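You operate a simulated robot arm through the tools that you are given. There is no shell and no other tool. Be economical: measure what you need, move in short steps, check, and stop when the job is done.

You run a simulated robot arm. Do the job below in one go: nothing can be reset, and whatever is moved stays where it is left.

Task
Zero the empty scale and trim it till the wide check weight reads true.
Fine: to the gram, the weight back in its socket. Set down upright: what you pick out.
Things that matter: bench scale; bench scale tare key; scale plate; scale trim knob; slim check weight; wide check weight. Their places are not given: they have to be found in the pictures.

Only the result counts: the job must be done as asked and must still hold three seconds after the hand-in. Knocking over, shifting, dropping, spilling or breaking anything else fails it.

Robot
A 7-joint arm with a two-finger parallel gripper, fixed in place. Base frame: the origin is at the foot of the arm, x ahead of it, y to its left, z up. Readings come in m, rad, newtons and seconds.
Its first joint turns from -2.897 to 2.897 rad. Payload 4.4 kg.
The TCP is the grasp point between the finger pads, 0.023 m short of the fingertips. In the tool frame z runs along the fingers and y along their closing line. Largest opening 0.094 m; finger width 0.038, thickness 0.01; the body of the gripper, 0.054 by 0.096 m, starts 0.039 m behind the TCP.
Orientation is that of the tool frame in the base frame, as a unit quaternion [x, y, z, w]. With the fingers straight down and closing along the base's y, the tool's x points along the base's -x, its y along +y and its z along -z.

Tools
- The arm moves only by the tool move_arm. Its argument "deltas" is a list of rows, each an object (a shift or turn left out is 0, a gripper value left out holds the last) with "dp": the shift along the base's x, y, z in units of 300 mm (1.0 is 300 mm), a list of three; "angular": the turn, a rotation vector about the base's x, y, z in units of 60 degrees (1.0 is 60 degrees), a list of three; "claw": the opening in per cent of the stroke, from 0 (shut) to 100 (fully open). In form: [{"dp": [dx, dy, dz], "angular": [wx, wy, wz], "claw": claw}, ...]. A call has 1 to 12 rows; each row is the pose to reach, as a shift and turn from the pose commanded when the call began. A call with a number of a shift or a turn outside -1 to 1 is refused whole. Each row takes 0.2 s and may step no farther than 0.05 m and 0.15 rad from the row before; otherwise, or with a gripper value out of range, the whole call is refused. Where a pose cannot be reached the arm comes as near as it can. A force on the tool above 40 N (or 10 N above the force at the start of the call, whichever is more), or a blocked arm, ends the call early, and 0.2 s more pass. Each finger travels about 0.072 m/s and halts on what it meets, pressing with about 28 N; the grip force reading is that of the motor and also rises with nothing between the fingers. The clock runs only during rows and for 0.2 s after the last one: add rows that repeat a pose to give the fingers time. It gives the time, the measured TCP pose, the force on the tool (base axes), the opening and the grip force at its end, in the units of the frame above (readings bear some noise), with the torque about the TCP (base axes, N m) and any sound that the robot's microphone picked up, and new pictures: "show" is both (left out), scene, wrist or none.
- Cameras (640 x 400 px; columns grow to the right, rows downward): "scene" is fixed at [0.3995, -0.6518, 1.493]; the picture's right is [0.91, -0.42, 0.00], its down [-0.19, -0.41, -0.89] and it looks along [0.38, 0.81, -0.45] (base axes); focal length 363 px, centre (320, 200). "wrist" rides on the gripper at [0.086, 0.016, -0.075] in the tool frame; the picture's right is [-0.18, 0.98, 0.00], its down [-0.58, -0.11, -0.81] and it looks along [-0.79, -0.15, 0.59] (tool axes); focal length 243 px, centre (320, 200).
- point_at(camera, pixels): for up to 12 pixels [column, row] of the newest picture of that camera ("zoom" is the newest enlarged one), the place [x, y, z] in the base frame of the surface seen there, good to about 0.002 m. The clock stands still meanwhile.
- enlarge(camera, box): a new picture of the part [left, top, right, bottom] of that camera's present view, enlarged. The clock stands still meanwhile.
- sign_off(): hands the job in; it is judged then, once.

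Go step by step. Measure first, check grasps and placings, and put right what went wrong. The budget is 80 turns and 200 pictures, counting those below and the enlarged ones. Unless the task says otherwise, let go and move clear before handing in, and close with one line.

The tools are called as a command line: name --argument value ..., lists and objects as JSON in quotes. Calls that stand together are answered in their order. move_arm: Moves the arm, as the interface text tells. Its arguments: {"type":"object","properties":{"deltas":{"type":"array","items":{"type":"object","properties":{"dp":{"type":"array","items":{"type":"number"}},"angular":{"type":"array","items":{"type":"number"}},"claw":{"type":"number"}}}},"show":{"type":"string","enum":["both","scene","wrist","none"]}},"required":["deltas"]} The other tools are called the same way: point_at (camera, pixels) gives the place of the surface under pixels of a picture; enlarge (camera, box) takes an enlarged picture of a part of a camera's view; sign_off () hands the job in.

At the start:

```text
time_s: 0.0
tool_pos: [0.5725, 0.2735, 1.1337]
orientation: [0.0, 1.0, 0.001, 0.0]
contact_force: [0.0, 0.2, 0.1]
moment: [0.0, 0.0, 0.03]
gripper_width: 0.0943
grasp_force: 0.0
```

scene: 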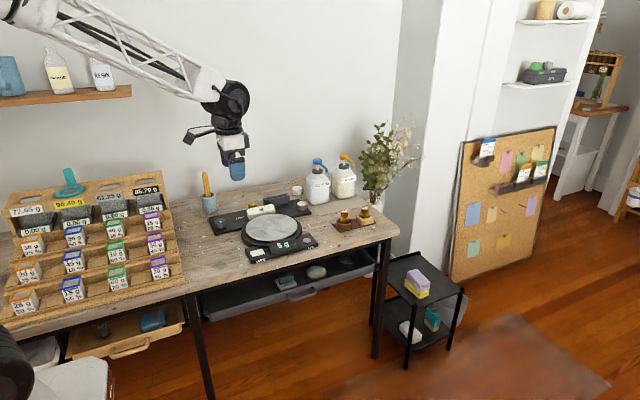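
wrist: 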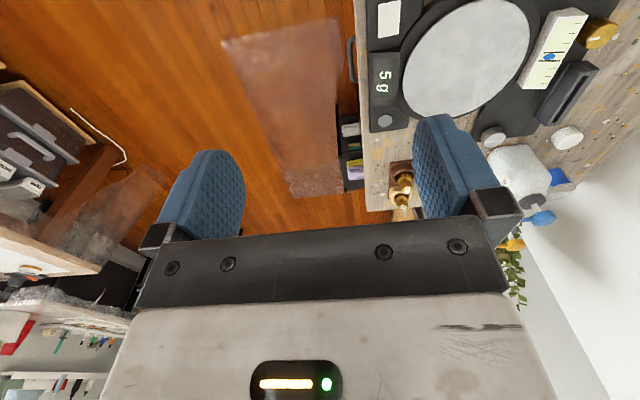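

The scene shows the scale around (270,230), reading something like 5 g, with the weights at (350,218). I'll enlarge both areas.

enlarge --camera "scene" --box '[200, 180, 328, 260]'

enlarge --camera "wrist" --box '[340, 0, 640, 190]'

enlarge --camera "scene" --box '[310, 190, 390, 240]'

```text
5.00 times, centred on (264, 220) of scene
```

zoom: 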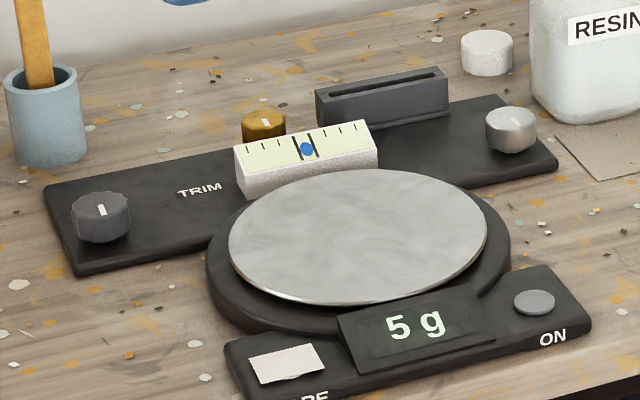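

```text
2.11 times, centred on (490, 95) of wrist
```

zoom: 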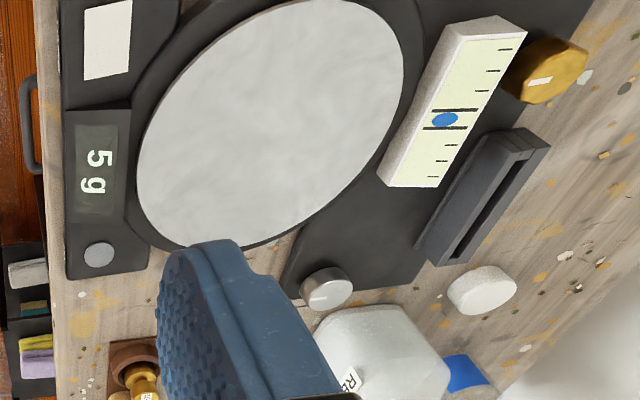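

```text
8.00 times, centred on (350, 215) of scene
```

zoom: 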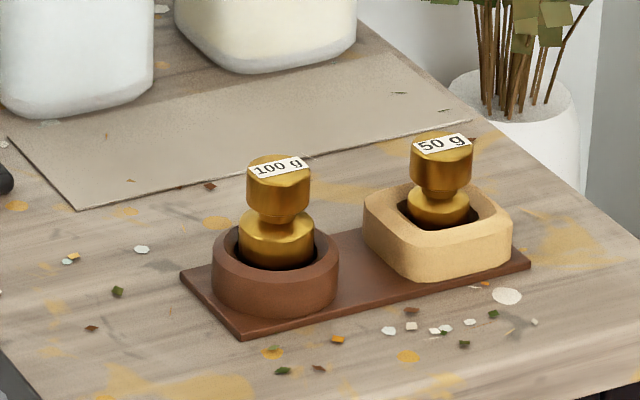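

The scale reads 5 g while empty. TARE is the pale key at (257,252), and there are three knobs at (220,221), (253,204) and (302,204). I'll measure these places.

point_at --camera "scene" --pixels '[[220.2, 220], [252.8, 203.5], [302.4, 203], [271.6, 227], [257.4, 252.4], [306.8, 240.2], [345, 210.6], [344.5, 222], [365.4, 208], [261, 212], [235, 232], [337, 231]]'

point_at --camera "zoom" --pixels '[[278, 163], [278, 180], [275, 205], [275, 240], [232, 240], [322, 240], [225, 300], [440, 150], [440, 205], [240, 335], [530, 262], [400, 300]]'

```text
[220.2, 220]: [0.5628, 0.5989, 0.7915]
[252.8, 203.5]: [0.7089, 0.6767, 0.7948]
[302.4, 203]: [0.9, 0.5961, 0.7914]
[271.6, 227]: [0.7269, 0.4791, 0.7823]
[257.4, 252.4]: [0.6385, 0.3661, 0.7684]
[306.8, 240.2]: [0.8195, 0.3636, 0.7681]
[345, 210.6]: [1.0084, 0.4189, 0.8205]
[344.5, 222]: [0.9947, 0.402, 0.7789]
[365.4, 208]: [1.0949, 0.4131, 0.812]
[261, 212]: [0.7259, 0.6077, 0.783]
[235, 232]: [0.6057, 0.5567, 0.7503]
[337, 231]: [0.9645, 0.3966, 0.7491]
```

```text
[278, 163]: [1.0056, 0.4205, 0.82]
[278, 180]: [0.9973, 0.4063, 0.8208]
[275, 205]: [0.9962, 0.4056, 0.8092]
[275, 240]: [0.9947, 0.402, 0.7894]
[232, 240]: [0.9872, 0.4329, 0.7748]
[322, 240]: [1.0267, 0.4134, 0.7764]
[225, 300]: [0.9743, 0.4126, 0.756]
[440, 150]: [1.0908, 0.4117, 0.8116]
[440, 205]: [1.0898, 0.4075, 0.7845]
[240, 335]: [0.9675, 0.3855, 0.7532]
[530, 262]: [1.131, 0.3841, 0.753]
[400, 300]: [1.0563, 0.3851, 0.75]
```

The weights sit about 1.09 m out, so the grasp will need a tilted tool. First I'll bring the wrist camera nearer to read the labels and work out which knob is the trim knob.

move_arm --deltas '[{"dp": [-0.04, 0.1, -0.075]}, {"dp": [-0.08, 0.2, -0.15]}, {"dp": [-0.12, 0.3, -0.225]}, {"dp": [-0.16, 0.4, -0.3]}, {"dp": [-0.2, 0.5, -0.375]}, {"dp": [-0.24, 0.6, -0.45]}, {"dp": [-0.24, 0.6, -0.45]}]'

point_at --camera "scene" --pixels '[[165, 190], [180, 280], [160, 270], [205, 178], [315, 160], [345, 157], [375, 150]]'

```text
time_s: 1.6
tool_pos: [0.5016, 0.4513, 0.9982]
orientation: [0.001, 1.0, 0.0, -0.001]
contact_force: [0.2, -0.1, -0.3]
moment: [-0.03, 0.02, -0.01]
gripper_width: 0.0941
grasp_force: 0.0
```

scene: 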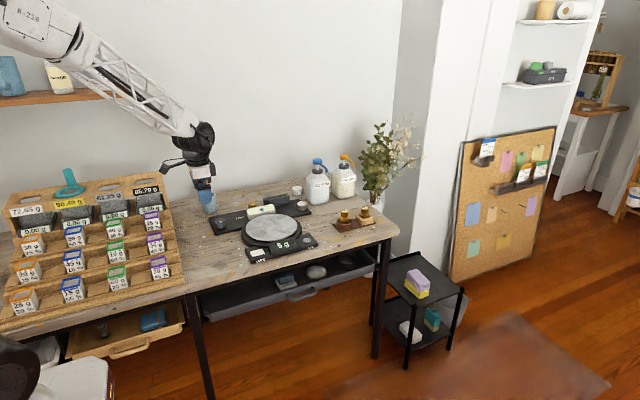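
wrist: 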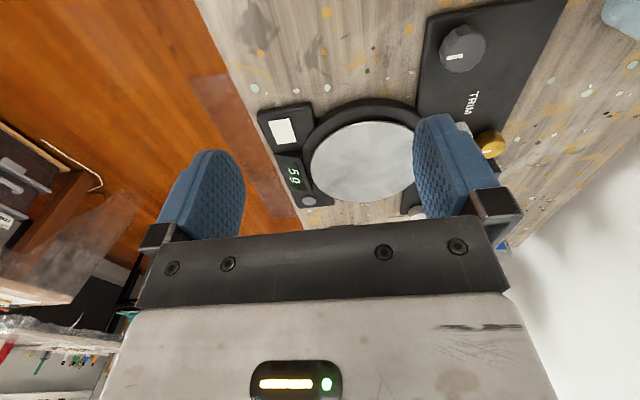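

```text
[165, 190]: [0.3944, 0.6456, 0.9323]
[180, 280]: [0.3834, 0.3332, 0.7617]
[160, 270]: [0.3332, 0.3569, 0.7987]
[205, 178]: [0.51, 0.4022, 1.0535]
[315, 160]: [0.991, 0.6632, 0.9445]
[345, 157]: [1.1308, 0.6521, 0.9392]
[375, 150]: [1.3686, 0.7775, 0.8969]
```

The dark knob at (462,48) has "TRIM" beside it. I'll enlarge to confirm.

enlarge --camera "wrist" --box '[250, 0, 570, 200]'

enlarge --camera "scene" --box '[206, 190, 318, 260]'

point_at --camera "wrist" --pixels '[[463, 48], [456, 57], [474, 100], [490, 143], [282, 130], [425, 95], [478, 50]]'

```text
2.00 times, centred on (410, 100) of wrist
```

zoom: 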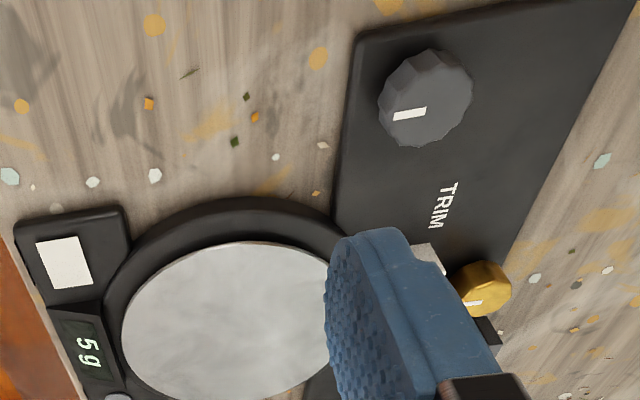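

```text
5.71 times, centred on (262, 225) of scene
```

zoom: 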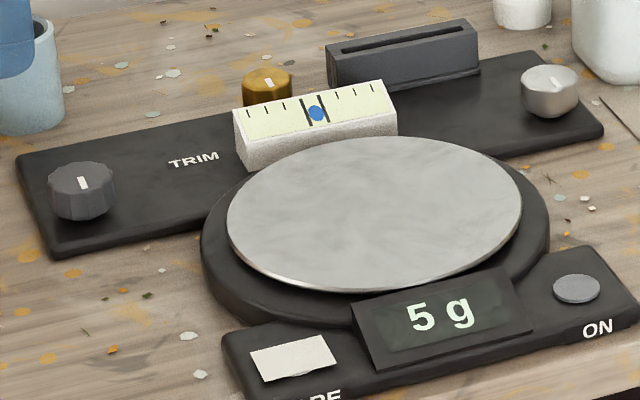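

```text
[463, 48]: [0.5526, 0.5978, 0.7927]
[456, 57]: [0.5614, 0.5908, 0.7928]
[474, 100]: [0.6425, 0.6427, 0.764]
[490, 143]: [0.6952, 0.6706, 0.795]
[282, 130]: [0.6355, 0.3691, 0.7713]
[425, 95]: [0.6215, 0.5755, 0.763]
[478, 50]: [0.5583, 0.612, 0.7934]
```

TRIM lies between the dark and gold knobs, so it's ambiguous. I'll look along the panel from a different place.

move_arm --deltas '[{"dp": [-0.03, 0.1, 0.06]}, {"dp": [-0.06, 0.2, 0.12]}, {"dp": [-0.09, 0.3, 0.18]}, {"dp": [-0.12, 0.4, 0.24]}, {"dp": [-0.15, 0.5, 0.3]}, {"dp": [-0.17, 0.57, 0.33]}, {"dp": [-0.17, 0.57, 0.33]}]' --show "wrist"

enlarge --camera "wrist" --box '[220, 0, 476, 160]'

point_at --camera "scene" --pixels '[[240, 218], [235.5, 219], [244.5, 217]]'

```text
time_s: 3.2
tool_pos: [0.4491, 0.6235, 1.0969]
orientation: [0.0, 1.0, -0.001, 0.0]
contact_force: [0.8, 0.2, 0.2]
moment: [-0.03, -0.04, -0.01]
gripper_width: 0.094
grasp_force: 0.0
```

wrist: 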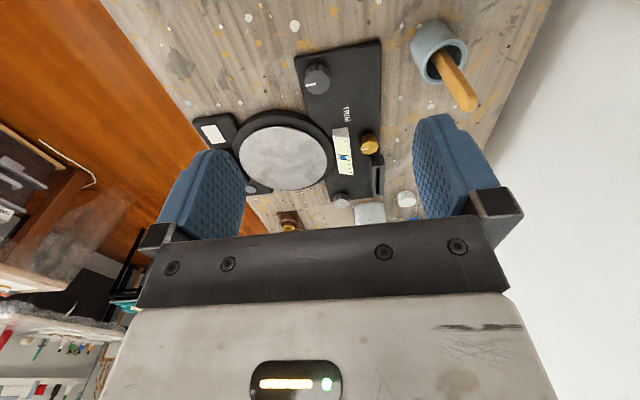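

```text
2.50 times, centred on (348, 80) of wrist
```

zoom: 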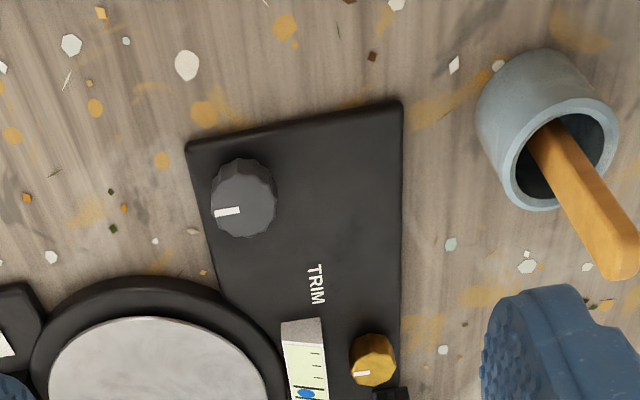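

```text
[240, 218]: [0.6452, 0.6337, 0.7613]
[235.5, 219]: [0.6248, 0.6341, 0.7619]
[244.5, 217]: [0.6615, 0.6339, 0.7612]
```

I read the blue bubble between the lines as a spirit level. TRIM most likely belongs to the dark knob, and I'll check that against the display later. Next I'll close the fingers and hover above the TARE key at about (0.636,0.368).

move_arm --deltas '[{"dp": [0.07, -0.095, -0.08], "claw": 0}, {"dp": [0.14, -0.19, -0.17]}, {"dp": [0.21, -0.285, -0.26]}, {"dp": [0.28, -0.38, -0.36]}, {"dp": [0.35, -0.475, -0.45]}, {"dp": [0.42, -0.57, -0.55]}, {"dp": [0.49, -0.665, -0.64]}, {"dp": [0.56, -0.76, -0.73]}, {"dp": [0.62, -0.85, -0.82]}, {"dp": [0.62, -0.85, -0.82]}]'

enlarge --camera "scene" --box '[206, 190, 318, 260]'

```text
time_s: 5.4
tool_pos: [0.6343, 0.3715, 0.8521]
orientation: [-0.001, 1.0, 0.0, 0.001]
contact_force: [-0.4, 0.4, 0.2]
moment: [0.02, 0.01, 0.04]
gripper_width: 0.0001
grasp_force: 28.1
```

scene: 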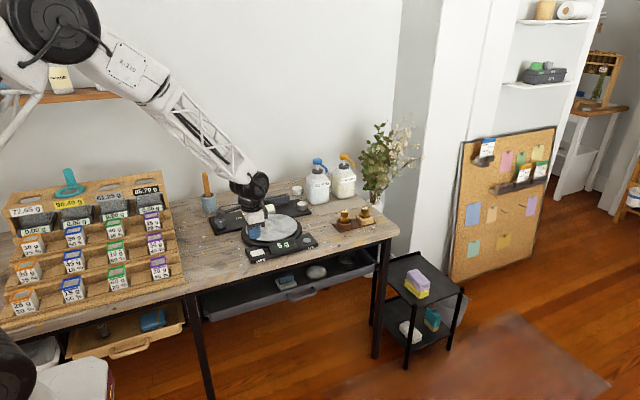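
wrist: 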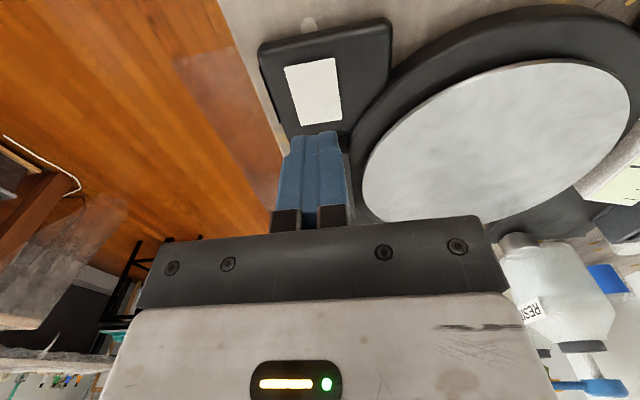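

```text
5.71 times, centred on (262, 225) of scene
```

zoom: 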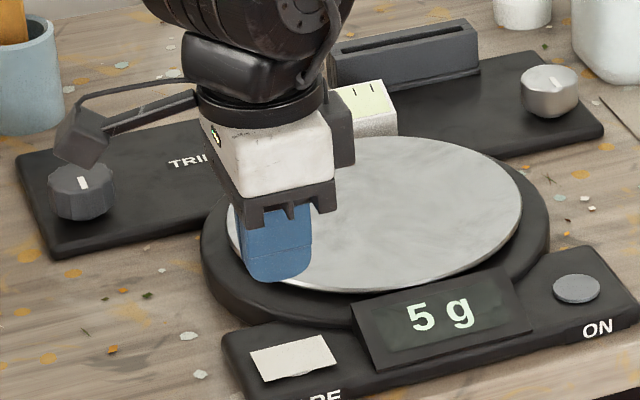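

I'm hovering near the key, so I'll measure its corners.

point_at --camera "wrist" --pixels '[[288, 71], [332, 61], [339, 118], [302, 123], [315, 92], [355, 90], [275, 50]]'

point_at --camera "zoom" --pixels '[[395, 345], [380, 308], [350, 330], [340, 370]]'

```text
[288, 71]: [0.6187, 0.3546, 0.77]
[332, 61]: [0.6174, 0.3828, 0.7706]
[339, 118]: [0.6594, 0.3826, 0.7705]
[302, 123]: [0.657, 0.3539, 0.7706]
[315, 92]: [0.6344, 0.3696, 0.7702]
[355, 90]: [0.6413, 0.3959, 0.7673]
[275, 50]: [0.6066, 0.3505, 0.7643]
```

```text
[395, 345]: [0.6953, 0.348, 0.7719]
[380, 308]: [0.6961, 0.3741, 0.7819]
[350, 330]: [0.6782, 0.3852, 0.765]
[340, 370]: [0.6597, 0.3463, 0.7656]
```

The key's centre is (0.638,0.369) and its top is at 0.7705. I'll press to a few millimetres below that and come back up.

move_arm --deltas '[{"dp": [0.012, -0.008, -0.1]}, {"dp": [0.012, -0.008, -0.18]}, {"dp": [0.012, -0.008, -0.195]}, {"dp": [0.012, -0.008, -0.2]}, {"dp": [0.012, -0.008, -0.205]}, {"dp": [0.012, -0.008, -0.205]}]' --show "none"

enlarge --camera "scene" --box '[206, 190, 318, 260]'

```text
time_s: 6.8
tool_pos: [0.6384, 0.3665, 0.7901]
orientation: [0.0, 1.0, -0.001, 0.0]
contact_force: [-0.3, 1.0, 2.2]
moment: [0.01, -0.01, 0.01]
gripper_width: 0.0
grasp_force: 28.3
```

```text
5.71 times, centred on (262, 225) of scene
```

zoom: 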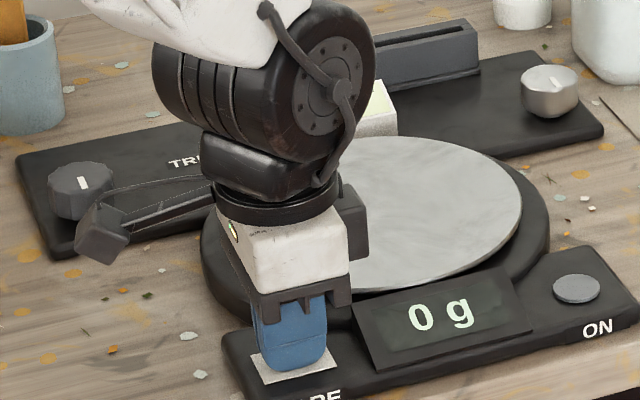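

The display now reads 0 g. I'll lift off, check that it holds, and move so the wrist camera sees the weights between the open fingers.

move_arm --deltas '[{"dp": [0, 0, 0.1]}, {"dp": [0, 0, 0.25]}, {"dp": [0.05, 0.02, 0.4], "claw": 100}, {"dp": [0.15, 0.07, 0.5]}, {"dp": [0.27, 0.12, 0.53]}, {"dp": [0.38, 0.17, 0.53]}, {"dp": [0.38, 0.17, 0.53]}]'

enlarge --camera "wrist" --box '[240, 60, 440, 185]'

enlarge --camera "scene" --box '[250, 190, 400, 260]'

```text
time_s: 8.4
tool_pos: [0.7521, 0.418, 0.9498]
orientation: [-0.001, 1.0, 0.001, 0.0]
contact_force: [-0.2, -0.2, 0.6]
moment: [-0.03, -0.04, -0.01]
gripper_width: 0.0938
grasp_force: 0.1
```

scene: 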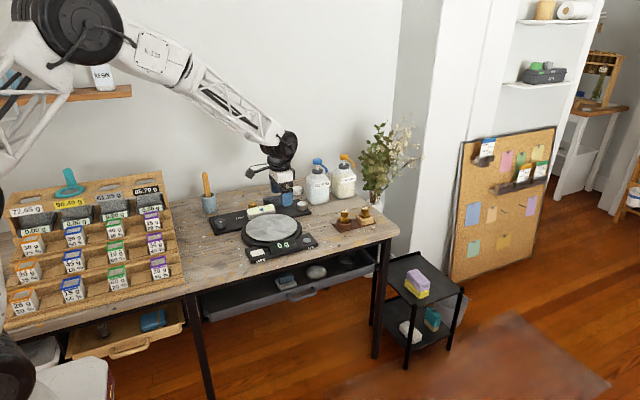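
wrist: 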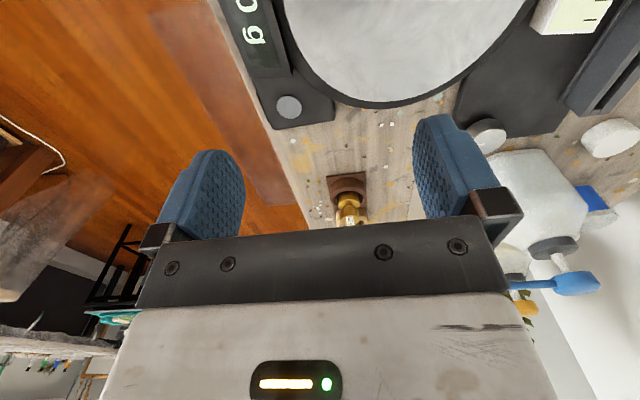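

```text
3.20 times, centred on (340, 122) of wrist
```

zoom: 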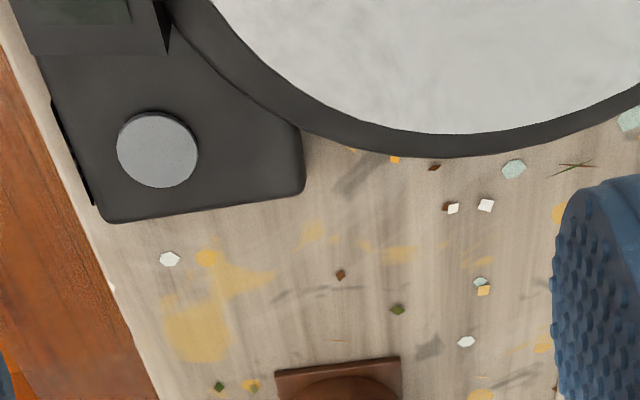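

```text
4.27 times, centred on (325, 225) of scene
```

zoom: 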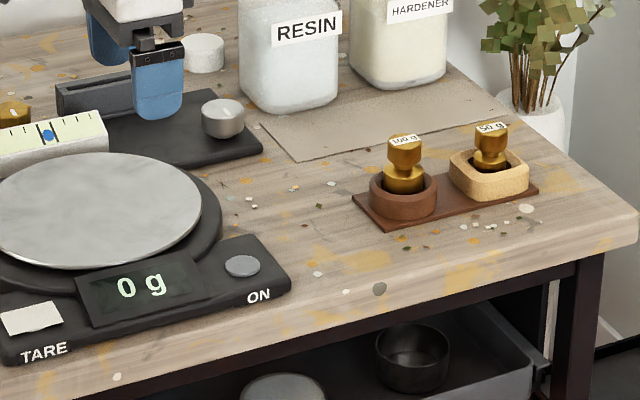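

0 g holds, and the wide weight is the 100 g one in the round socket. I'll measure its shape closely.

enlarge --camera "scene" --box '[329, 204, 361, 224]'

enlarge --camera "scene" --box '[325, 205, 365, 230]'

```text
16.00 times, centred on (345, 214) of scene
```

zoom: 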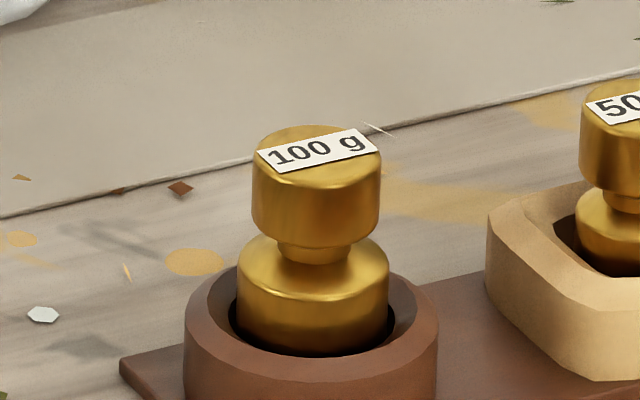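

```text
16.00 times, centred on (345, 218) of scene
```

zoom: 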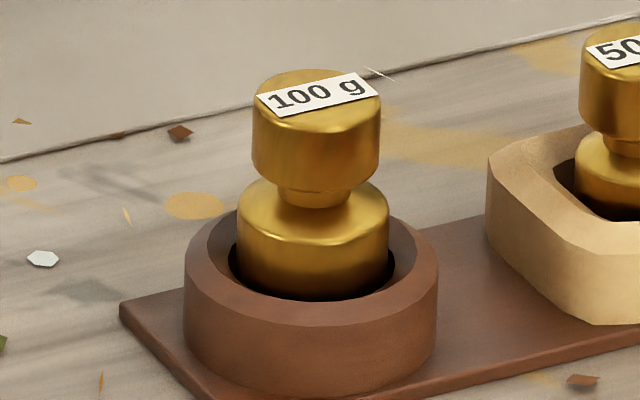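

I'll sample the rim, the top and the body.

point_at --camera "zoom" --pixels '[[316, 73], [316, 97], [316, 126], [316, 170], [258, 110], [376, 105], [313, 225], [313, 265], [195, 255], [428, 255], [313, 312], [222, 215]]'

point_at --camera "zoom" --pixels '[[207, 240], [418, 240], [400, 215], [370, 195], [250, 205], [313, 375], [313, 340], [180, 320], [244, 225], [382, 225]]'

```text
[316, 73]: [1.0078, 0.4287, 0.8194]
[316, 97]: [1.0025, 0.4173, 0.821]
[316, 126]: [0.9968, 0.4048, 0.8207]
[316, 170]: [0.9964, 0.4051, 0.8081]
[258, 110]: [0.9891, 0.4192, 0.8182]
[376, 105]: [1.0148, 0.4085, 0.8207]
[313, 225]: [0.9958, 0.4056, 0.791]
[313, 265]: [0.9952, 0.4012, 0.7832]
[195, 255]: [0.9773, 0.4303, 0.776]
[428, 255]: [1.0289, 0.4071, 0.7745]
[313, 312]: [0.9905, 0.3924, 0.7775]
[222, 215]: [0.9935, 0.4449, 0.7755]
```

```text
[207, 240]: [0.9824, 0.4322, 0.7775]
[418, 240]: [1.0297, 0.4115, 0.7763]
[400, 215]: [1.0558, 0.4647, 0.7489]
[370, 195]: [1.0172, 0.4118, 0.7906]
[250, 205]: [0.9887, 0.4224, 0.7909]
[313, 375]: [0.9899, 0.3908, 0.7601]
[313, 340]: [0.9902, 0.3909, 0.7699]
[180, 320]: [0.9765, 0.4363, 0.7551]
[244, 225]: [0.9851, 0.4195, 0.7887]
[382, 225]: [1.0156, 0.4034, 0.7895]
```

The weight's axis is at (1.003,0.418), the head spans z 0.801–0.821 with a 0.031 width, and the body top is at 0.791. I'll yaw about 22.6° to line up radially, then tilt 30° outward.

move_arm --deltas '[{"dp": [0.08, -0.02, 0], "angular": [0, 0, 0.125], "claw": 60}, {"dp": [0.16, -0.04, 0], "angular": [0, 0, 0.25]}, {"dp": [0.25, -0.06, 0], "angular": [0, 0, 0.3767]}, {"dp": [0.25, -0.06, 0], "angular": [0, 0, 0.3767]}]' --show "none"

move_arm --deltas '[{"dp": [0.1, 0, -0.02], "angular": [0.048, -0.1154, 0]}, {"dp": [0.2, 0, -0.06], "angular": [0.096, -0.2308, 0]}, {"dp": [0.3, 0, -0.1], "angular": [0.144, -0.3462, 0]}, {"dp": [0.4433, 0, -0.15], "angular": [0.192, -0.4615, 0]}, {"dp": [0.4433, 0, -0.15], "angular": [0.192, -0.4615, 0]}]'

```text
time_s: 9.4
tool_pos: [0.8281, 0.3988, 0.947]
orientation: [-0.196, 0.981, 0.001, 0.0]
contact_force: [-1.3, -0.1, 0.0]
moment: [0.05, 0.0, -0.01]
gripper_width: 0.0563
grasp_force: 0.1
```

```text
time_s: 10.6
tool_pos: [0.9633, 0.398, 0.9045]
orientation: [-0.19, 0.947, 0.051, 0.254]
contact_force: [-0.1, -0.8, 1.2]
moment: [-0.01, -0.03, -0.02]
gripper_width: 0.0565
grasp_force: 0.2
```

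scene: 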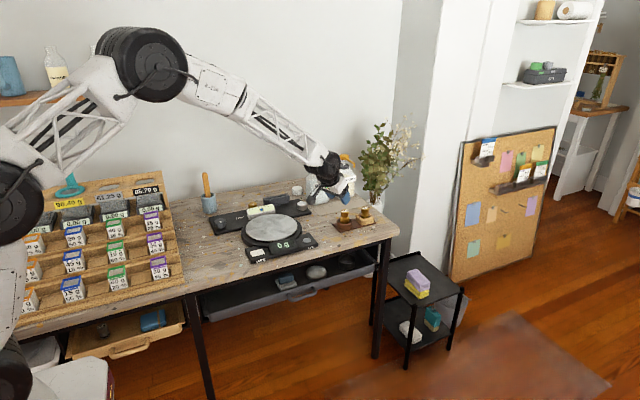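
wrist: 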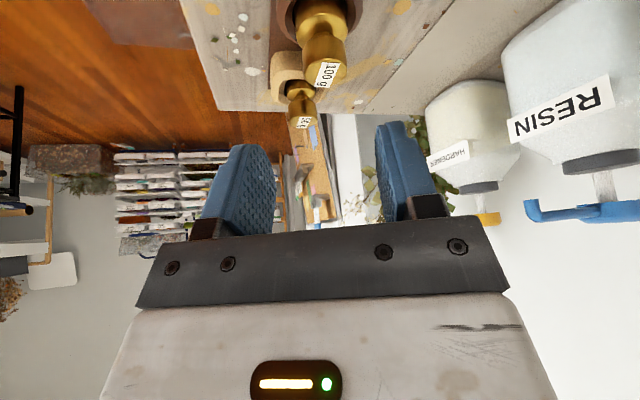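

30° is reachable. I'll go halfway down the tool axis and check the readings.

move_arm --deltas '[{"dp": [0.055, 0.03, -0.13]}, {"dp": [0.07, 0.038, -0.17]}, {"dp": [0.07, 0.038, -0.17]}, {"dp": [0.07, 0.038, -0.17]}]'

enlarge --camera "scene" --box '[305, 170, 385, 220]'

```text
time_s: 11.6
tool_pos: [0.9838, 0.4095, 0.852]
orientation: [-0.189, 0.947, 0.05, 0.254]
contact_force: [0.0, -0.5, 0.1]
moment: [0.03, 0.02, -0.01]
gripper_width: 0.0562
grasp_force: 0.0
```

scene: 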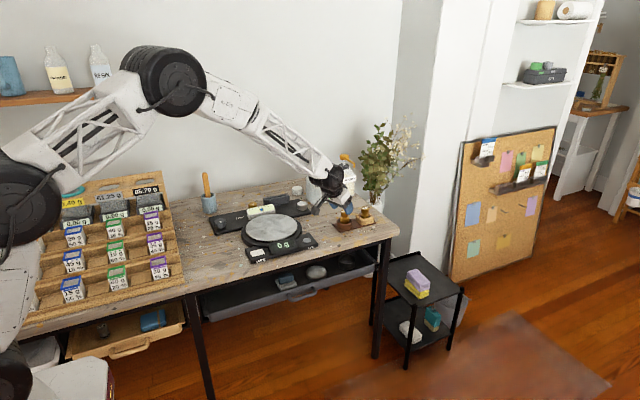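
wrist: 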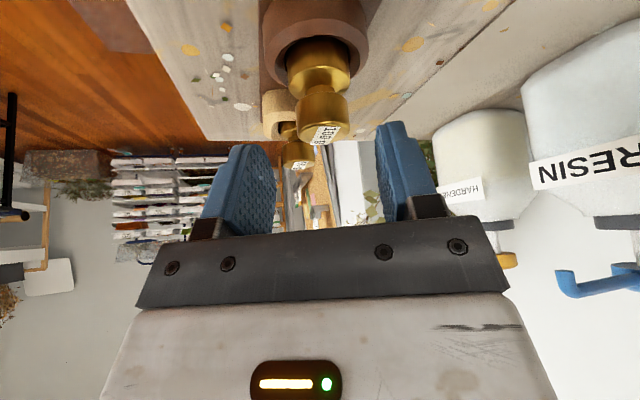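

```text
8.00 times, centred on (345, 195) of scene
```

zoom: 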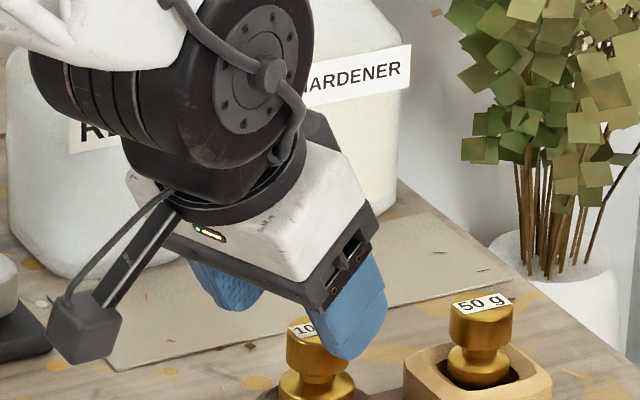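

Aligned: the head at col 320 is midway between the fingers. I'll go down to the grasp pose and check it before closing.

move_arm --deltas '[{"dp": [0.022, 0.01, -0.05]}, {"dp": [0.044, 0.02, -0.099]}, {"dp": [0.044, 0.02, -0.099]}, {"dp": [0.044, 0.02, -0.099]}]'

enlarge --camera "scene" --box '[317, 185, 373, 220]'

```text
time_s: 12.6
tool_pos: [0.9958, 0.4163, 0.8223]
orientation: [-0.189, 0.947, 0.051, 0.254]
contact_force: [0.1, -0.7, -0.5]
moment: [0.0, -0.02, -0.01]
gripper_width: 0.0563
grasp_force: 0.2
```

scene: 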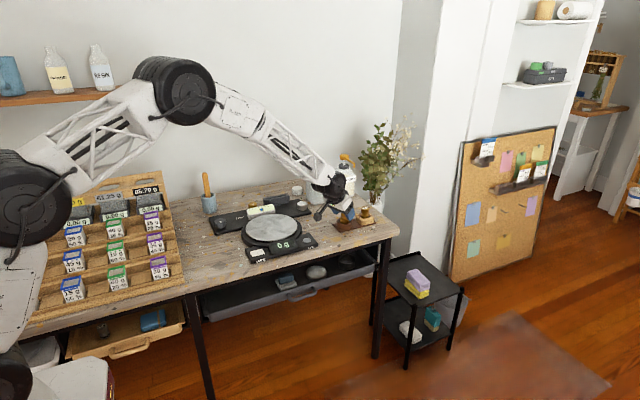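
wrist: 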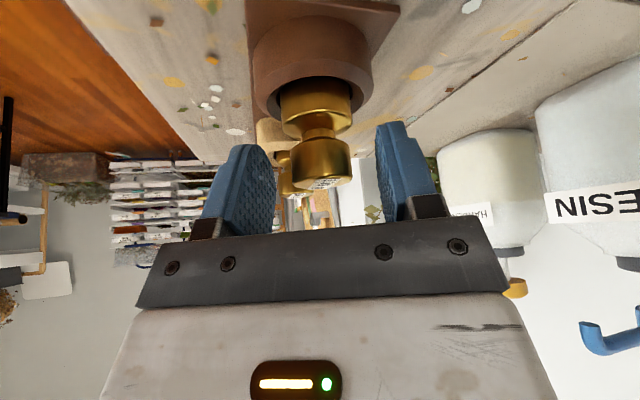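

```text
11.43 times, centred on (345, 202) of scene
```

zoom: 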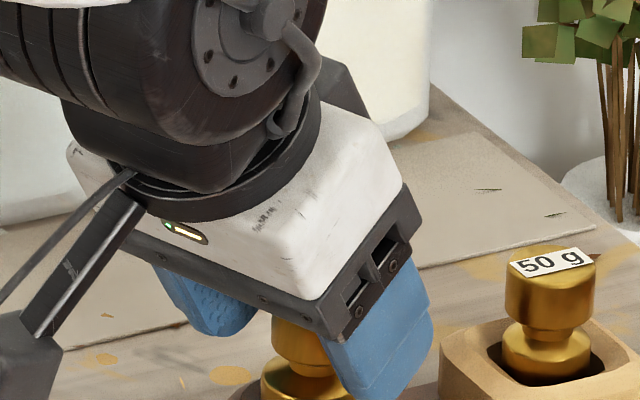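

The head is centred between the pads. I'll close on it.

move_arm --deltas '[{"claw": 0}, {"claw": 0}, {"claw": 0}]'

```text
time_s: 13.4
tool_pos: [0.9953, 0.417, 0.8225]
orientation: [-0.19, 0.947, 0.051, 0.253]
contact_force: [-0.1, -0.3, 0.5]
moment: [0.0, 0.01, -0.01]
gripper_width: 0.0298
grasp_force: 28.0
```

scene: 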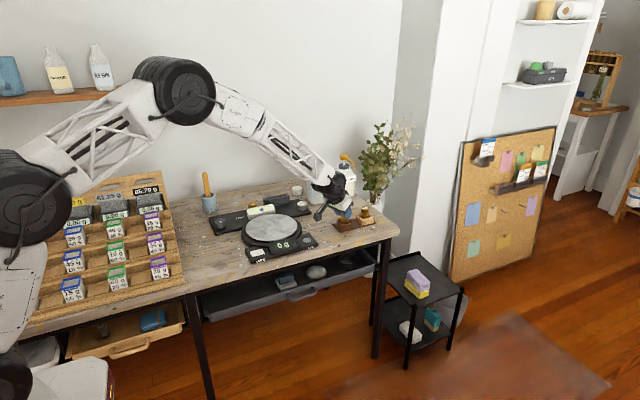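
wrist: 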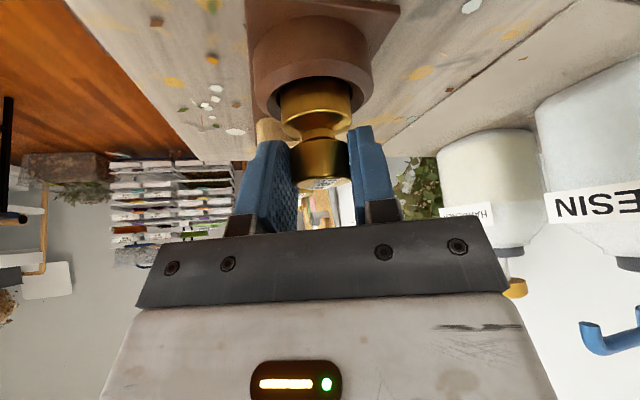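

The grip is at 0.0298. I'll lift straight up and check.

move_arm --deltas '[{"dp": [0, 0, 0.05]}, {"dp": [0, 0, 0.12]}, {"dp": [0, 0, 0.2]}, {"dp": [0, 0, 0.28]}, {"dp": [0, 0, 0.28]}]'

enlarge --camera "scene" --box '[305, 170, 385, 220]'

```text
time_s: 14.6
tool_pos: [0.9956, 0.4189, 0.908]
orientation: [-0.189, 0.947, 0.051, 0.254]
contact_force: [-0.5, 0.9, -0.6]
moment: [0.02, -0.02, 0.04]
gripper_width: 0.0001
grasp_force: 27.6
```

scene: 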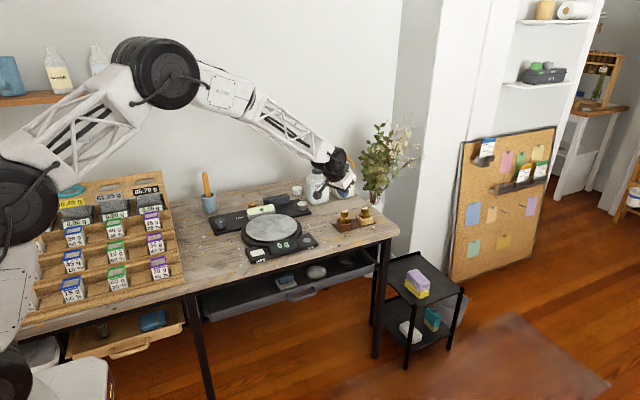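
wrist: 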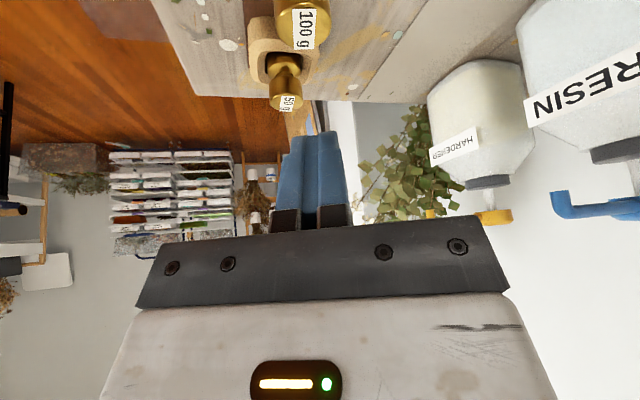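

```text
8.00 times, centred on (345, 195) of scene
```

zoom: 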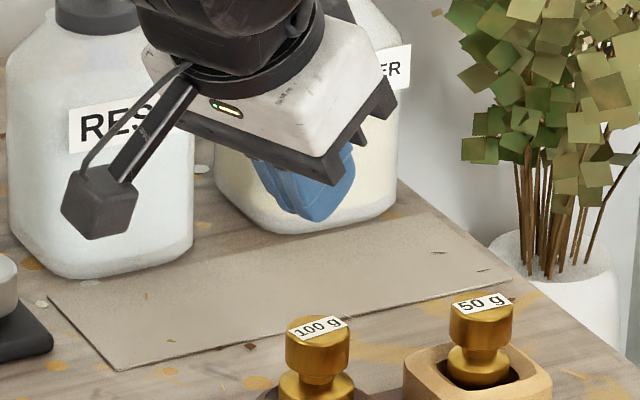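

The fingers slid off, and the weight is still in its socket: the bite was too near the rounded tips. I'll reopen, re-measure the weight, and cut the tilt to about 20° for a deeper bite.

move_arm --deltas '[{"dp": [-0.04, -0.02, 0.03], "angular": [-0.03, 0.075, 0], "claw": 60}, {"dp": [-0.06, -0.03, 0.04], "angular": [-0.064, 0.1538, 0]}, {"dp": [-0.06, -0.03, 0.04], "angular": [-0.064, 0.1538, 0]}, {"dp": [-0.06, -0.03, 0.04], "angular": [-0.064, 0.1538, 0]}]'

enlarge --camera "scene" --box '[325, 205, 365, 230]'

point_at --camera "zoom" --pixels '[[316, 73], [316, 97], [316, 126], [316, 170], [258, 110], [376, 105]]'

```text
time_s: 15.6
tool_pos: [0.9764, 0.4094, 0.919]
orientation: [-0.193, 0.966, 0.034, 0.17]
contact_force: [-0.3, 0.2, -0.2]
moment: [-0.02, -0.03, 0.01]
gripper_width: 0.0562
grasp_force: 0.0
```

scene: 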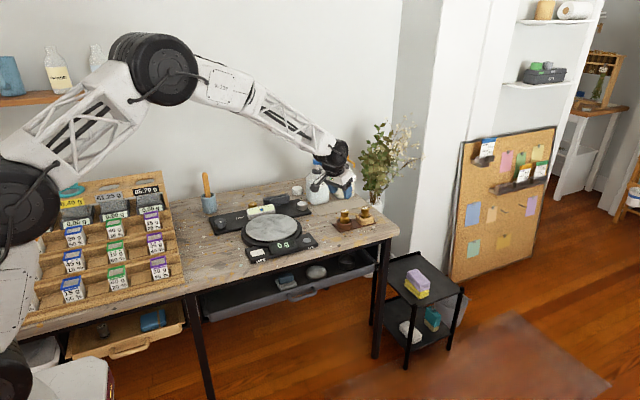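
wrist: 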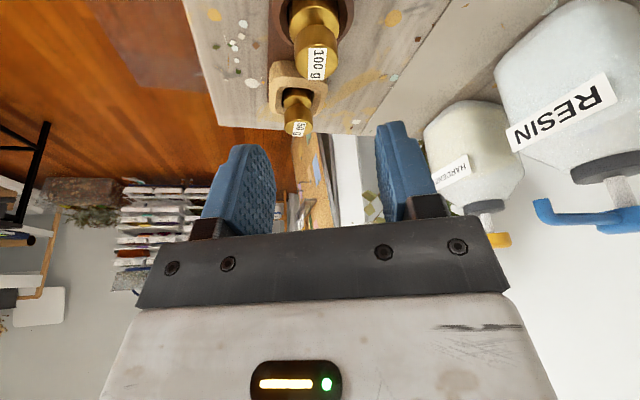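

```text
16.00 times, centred on (345, 218) of scene
```

zoom: 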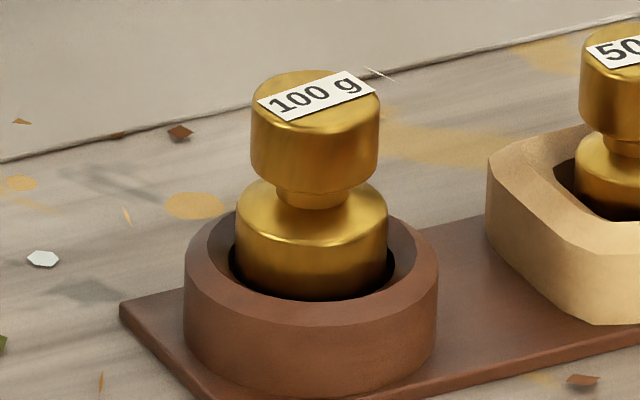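

```text
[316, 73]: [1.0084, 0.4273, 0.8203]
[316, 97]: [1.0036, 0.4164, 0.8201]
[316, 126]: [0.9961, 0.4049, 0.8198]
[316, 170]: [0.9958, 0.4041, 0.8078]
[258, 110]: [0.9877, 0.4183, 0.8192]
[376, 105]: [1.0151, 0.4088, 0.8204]
```

The weight has hardly moved. I'll descend at 20° to a deeper grasp.

move_arm --deltas '[{"dp": [0.022, 0.005, -0.115]}, {"dp": [0.044, 0.009, -0.23]}, {"dp": [0.06, 0.016, -0.28]}, {"dp": [0.082, 0.025, -0.344]}, {"dp": [0.082, 0.025, -0.344]}, {"dp": [0.082, 0.025, -0.344]}]'

```text
time_s: 17.0
tool_pos: [1.0013, 0.4178, 0.8162]
orientation: [-0.193, 0.966, 0.034, 0.171]
contact_force: [0.5, -0.2, 0.0]
moment: [-0.04, 0.01, 0.0]
gripper_width: 0.0564
grasp_force: 0.1
```

scene: 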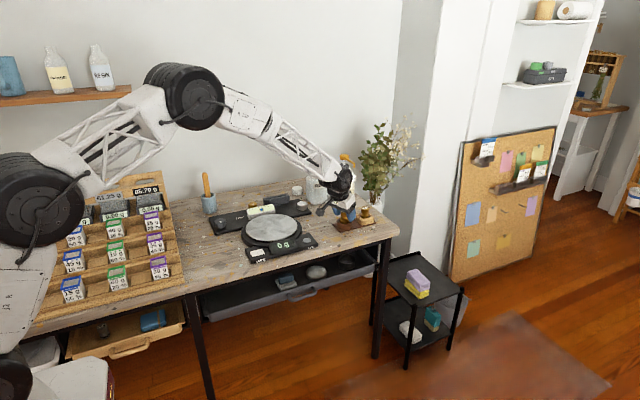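
wrist: 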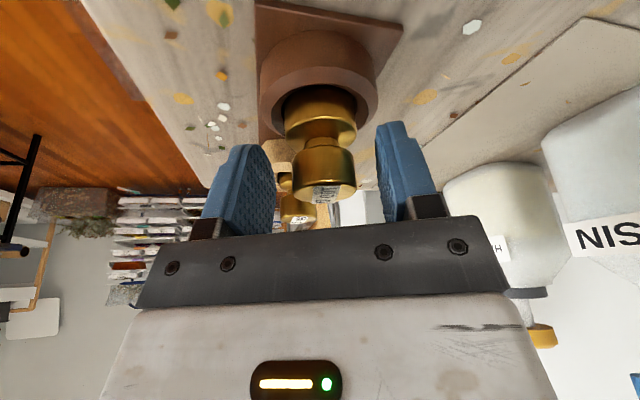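

I reached (1.001,0.418,0.816), and the head now sits deeper between the pads. I'll close and lift 9 mm to test.

move_arm --deltas '[{"claw": 0}, {"claw": 0}, {"claw": 0}, {"claw": 0}, {"dp": [0, 0, 0.01]}, {"dp": [0, 0, 0.02]}, {"dp": [0, 0, 0.03]}]'

enlarge --camera "scene" --box '[325, 200, 365, 225]'

```text
time_s: 18.6
tool_pos: [1.0017, 0.4156, 0.8247]
orientation: [-0.193, 0.966, 0.034, 0.171]
contact_force: [0.0, -0.2, -0.9]
moment: [0.04, 0.02, 0.0]
gripper_width: 0.0349
grasp_force: 28.1
```

scene: 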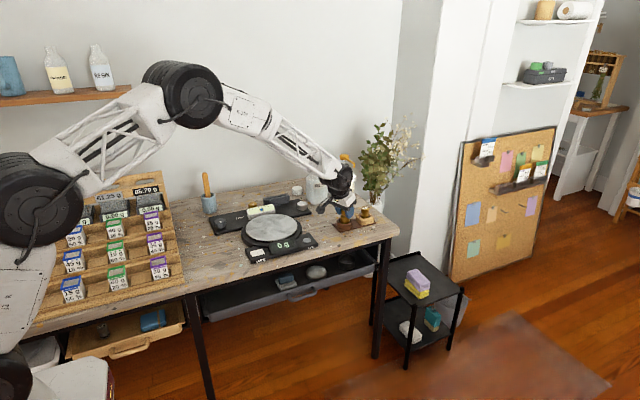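
wrist: 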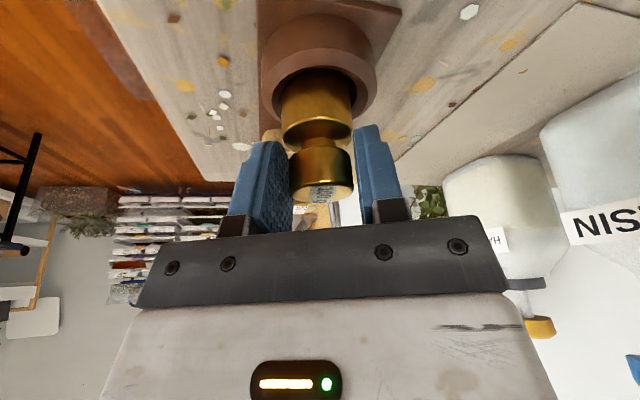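

```text
16.00 times, centred on (345, 212) of scene
```

zoom: 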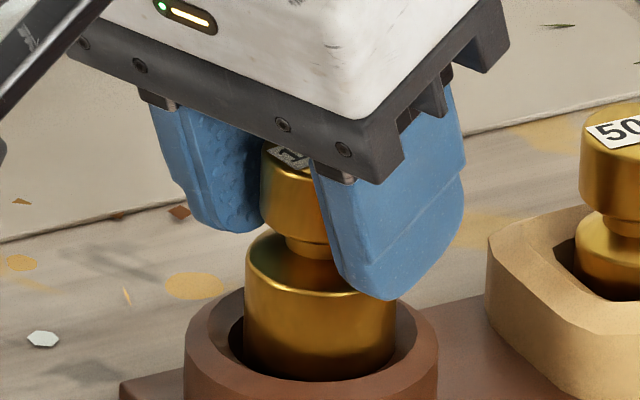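

The width of 0.0349 means the tips are on the body's shoulder, and the weight did come up. I'll lift a bit more slowly and look for slip.

move_arm --deltas '[{"dp": [0, 0, 0.01]}, {"dp": [0, 0, 0.02]}, {"dp": [0, 0, 0.03]}, {"dp": [0, 0, 0.04]}, {"dp": [0, 0, 0.05]}]' --show "wrist"

enlarge --camera "scene" --box '[325, 195, 365, 220]'

```text
time_s: 19.8
tool_pos: [1.0011, 0.418, 0.8387]
orientation: [-0.193, 0.966, 0.035, 0.17]
contact_force: [0.6, -0.2, -0.9]
moment: [-0.02, 0.02, -0.02]
gripper_width: 0.035
grasp_force: 27.9
```

wrist: 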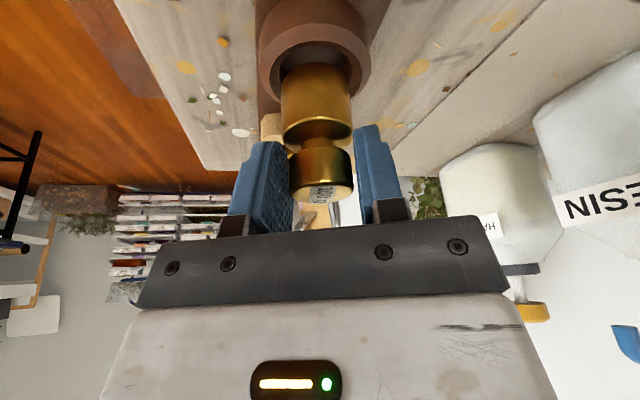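

```text
16.00 times, centred on (345, 208) of scene
```

zoom: 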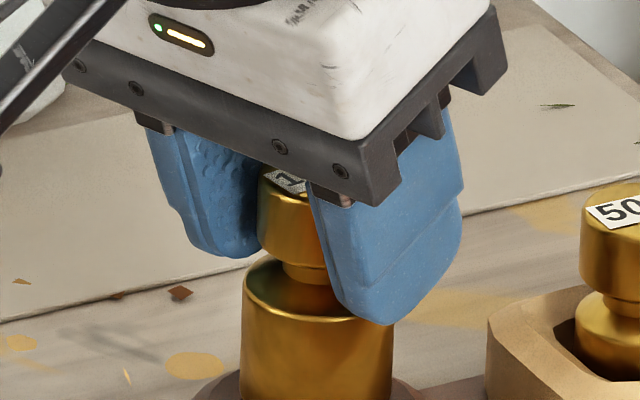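

There's no slip, and about −0.9 N shows on the tool. I'll raise it further and carry it at this orientation to over the plate centre.

move_arm --deltas '[{"dp": [0, 0, 0.05]}, {"dp": [0, 0, 0.11]}, {"dp": [0, 0, 0.17]}, {"dp": [-0.05, 0.01, 0.2]}, {"dp": [-0.14, 0.03, 0.2]}, {"dp": [-0.25, 0.055, 0.2]}, {"dp": [-0.37, 0.08, 0.2]}, {"dp": [-0.49, 0.108, 0.2]}, {"dp": [-0.61, 0.134, 0.2]}, {"dp": [-0.72, 0.158, 0.2]}, {"dp": [-0.8, 0.176, 0.2]}, {"dp": [-0.86, 0.189, 0.2]}]' --show "none"

move_arm --deltas '[{"dp": [-0.03, 0.007, 0]}, {"dp": [-0.057, 0.0135, 0]}, {"dp": [-0.057, 0.0135, 0]}]'

enlarge --camera "scene" --box '[222, 180, 318, 240]'

```text
time_s: 22.4
tool_pos: [0.7429, 0.4694, 0.9003]
orientation: [-0.193, 0.966, 0.034, 0.17]
contact_force: [0.1, -0.2, -1.4]
moment: [-0.02, -0.02, 0.01]
gripper_width: 0.0349
grasp_force: 27.9
```

```text
time_s: 23.2
tool_pos: [0.7266, 0.4763, 0.8999]
orientation: [-0.193, 0.966, 0.033, 0.171]
contact_force: [-0.1, -0.2, -0.3]
moment: [0.02, -0.02, 0.02]
gripper_width: 0.035
grasp_force: 27.8
```

scene: 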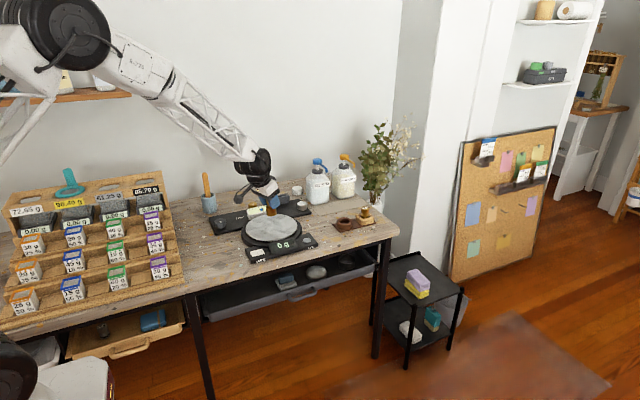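
wrist: 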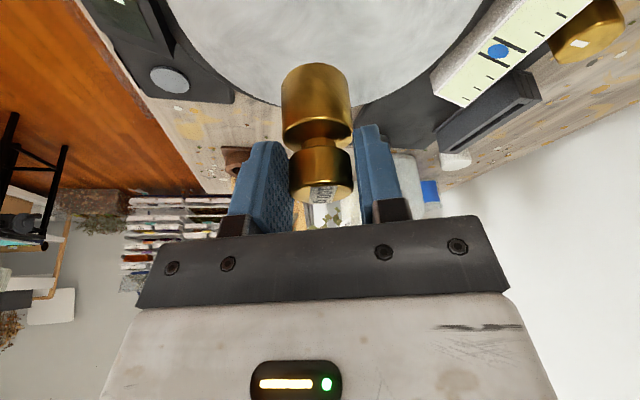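

```text
6.67 times, centred on (270, 210) of scene
```

zoom: 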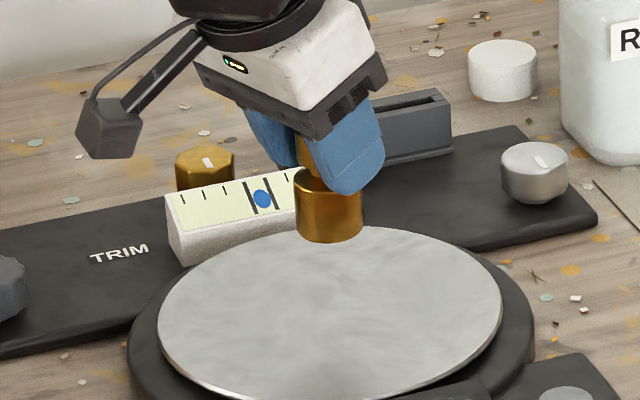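

The weight is hanging upright over the plate. I'll measure its bottom height.

point_at --camera "zoom" --pixels '[[330, 238], [330, 225], [300, 228], [360, 228], [330, 256], [270, 300]]'

point_at --camera "wrist" --pixels '[[316, 72], [316, 110], [318, 165], [316, 40]]'

```text
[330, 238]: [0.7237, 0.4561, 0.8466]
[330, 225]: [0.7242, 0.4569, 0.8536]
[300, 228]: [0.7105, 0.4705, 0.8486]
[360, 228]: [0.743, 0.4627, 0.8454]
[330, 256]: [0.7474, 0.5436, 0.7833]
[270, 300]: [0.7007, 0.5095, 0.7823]
```

```text
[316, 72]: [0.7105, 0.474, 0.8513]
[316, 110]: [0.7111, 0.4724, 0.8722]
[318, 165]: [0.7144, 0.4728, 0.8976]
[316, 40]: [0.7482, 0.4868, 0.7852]
```

The bottom is at about 0.844, so contact should come near TCP 0.838. I'll descend, slowly at the end.

move_arm --deltas '[{"dp": [0, 0, -0.06]}, {"dp": [0, 0, -0.13]}, {"dp": [0, 0, -0.17]}, {"dp": [0, 0, -0.185]}, {"dp": [0, 0, -0.193]}, {"dp": [0, 0, -0.198]}, {"dp": [0, 0, -0.203]}, {"dp": [0, 0, -0.203]}]'

enlarge --camera "scene" --box '[222, 195, 318, 255]'

```text
time_s: 25.0
tool_pos: [0.7269, 0.4774, 0.8401]
orientation: [-0.193, 0.965, 0.035, 0.172]
contact_force: [-4.7, 1.2, 22.0]
moment: [0.01, 0.2, 0.0]
gripper_width: 0.0346
grasp_force: 28.1
```

scene: 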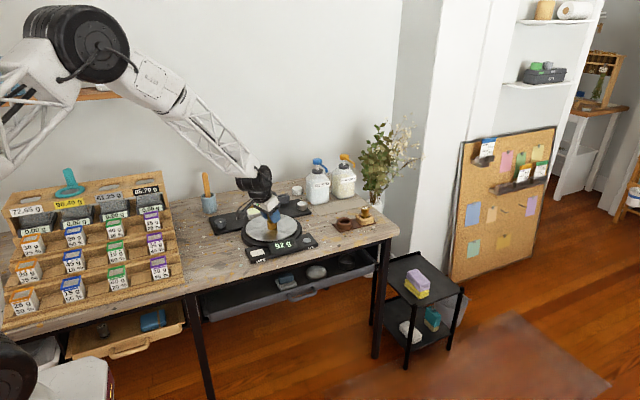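
wrist: 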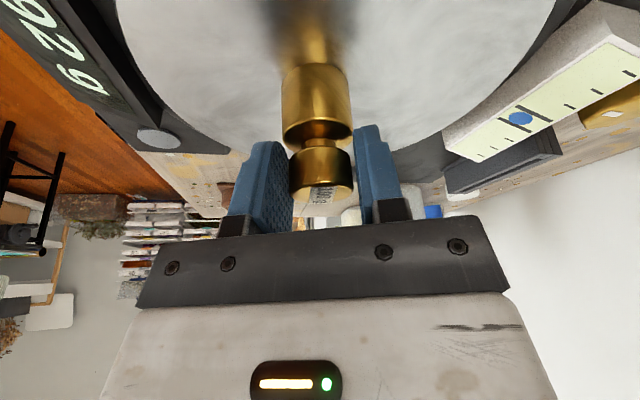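

```text
6.67 times, centred on (270, 225) of scene
```

zoom: 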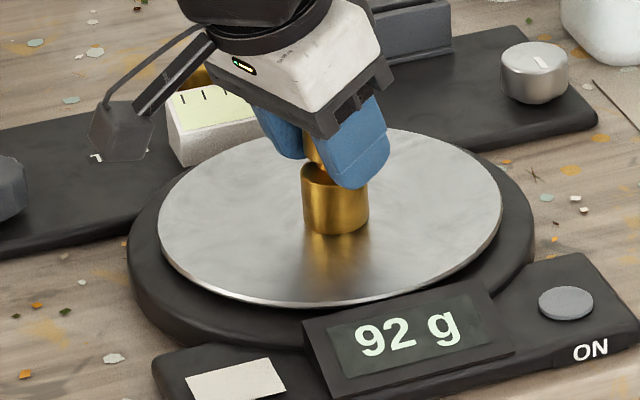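

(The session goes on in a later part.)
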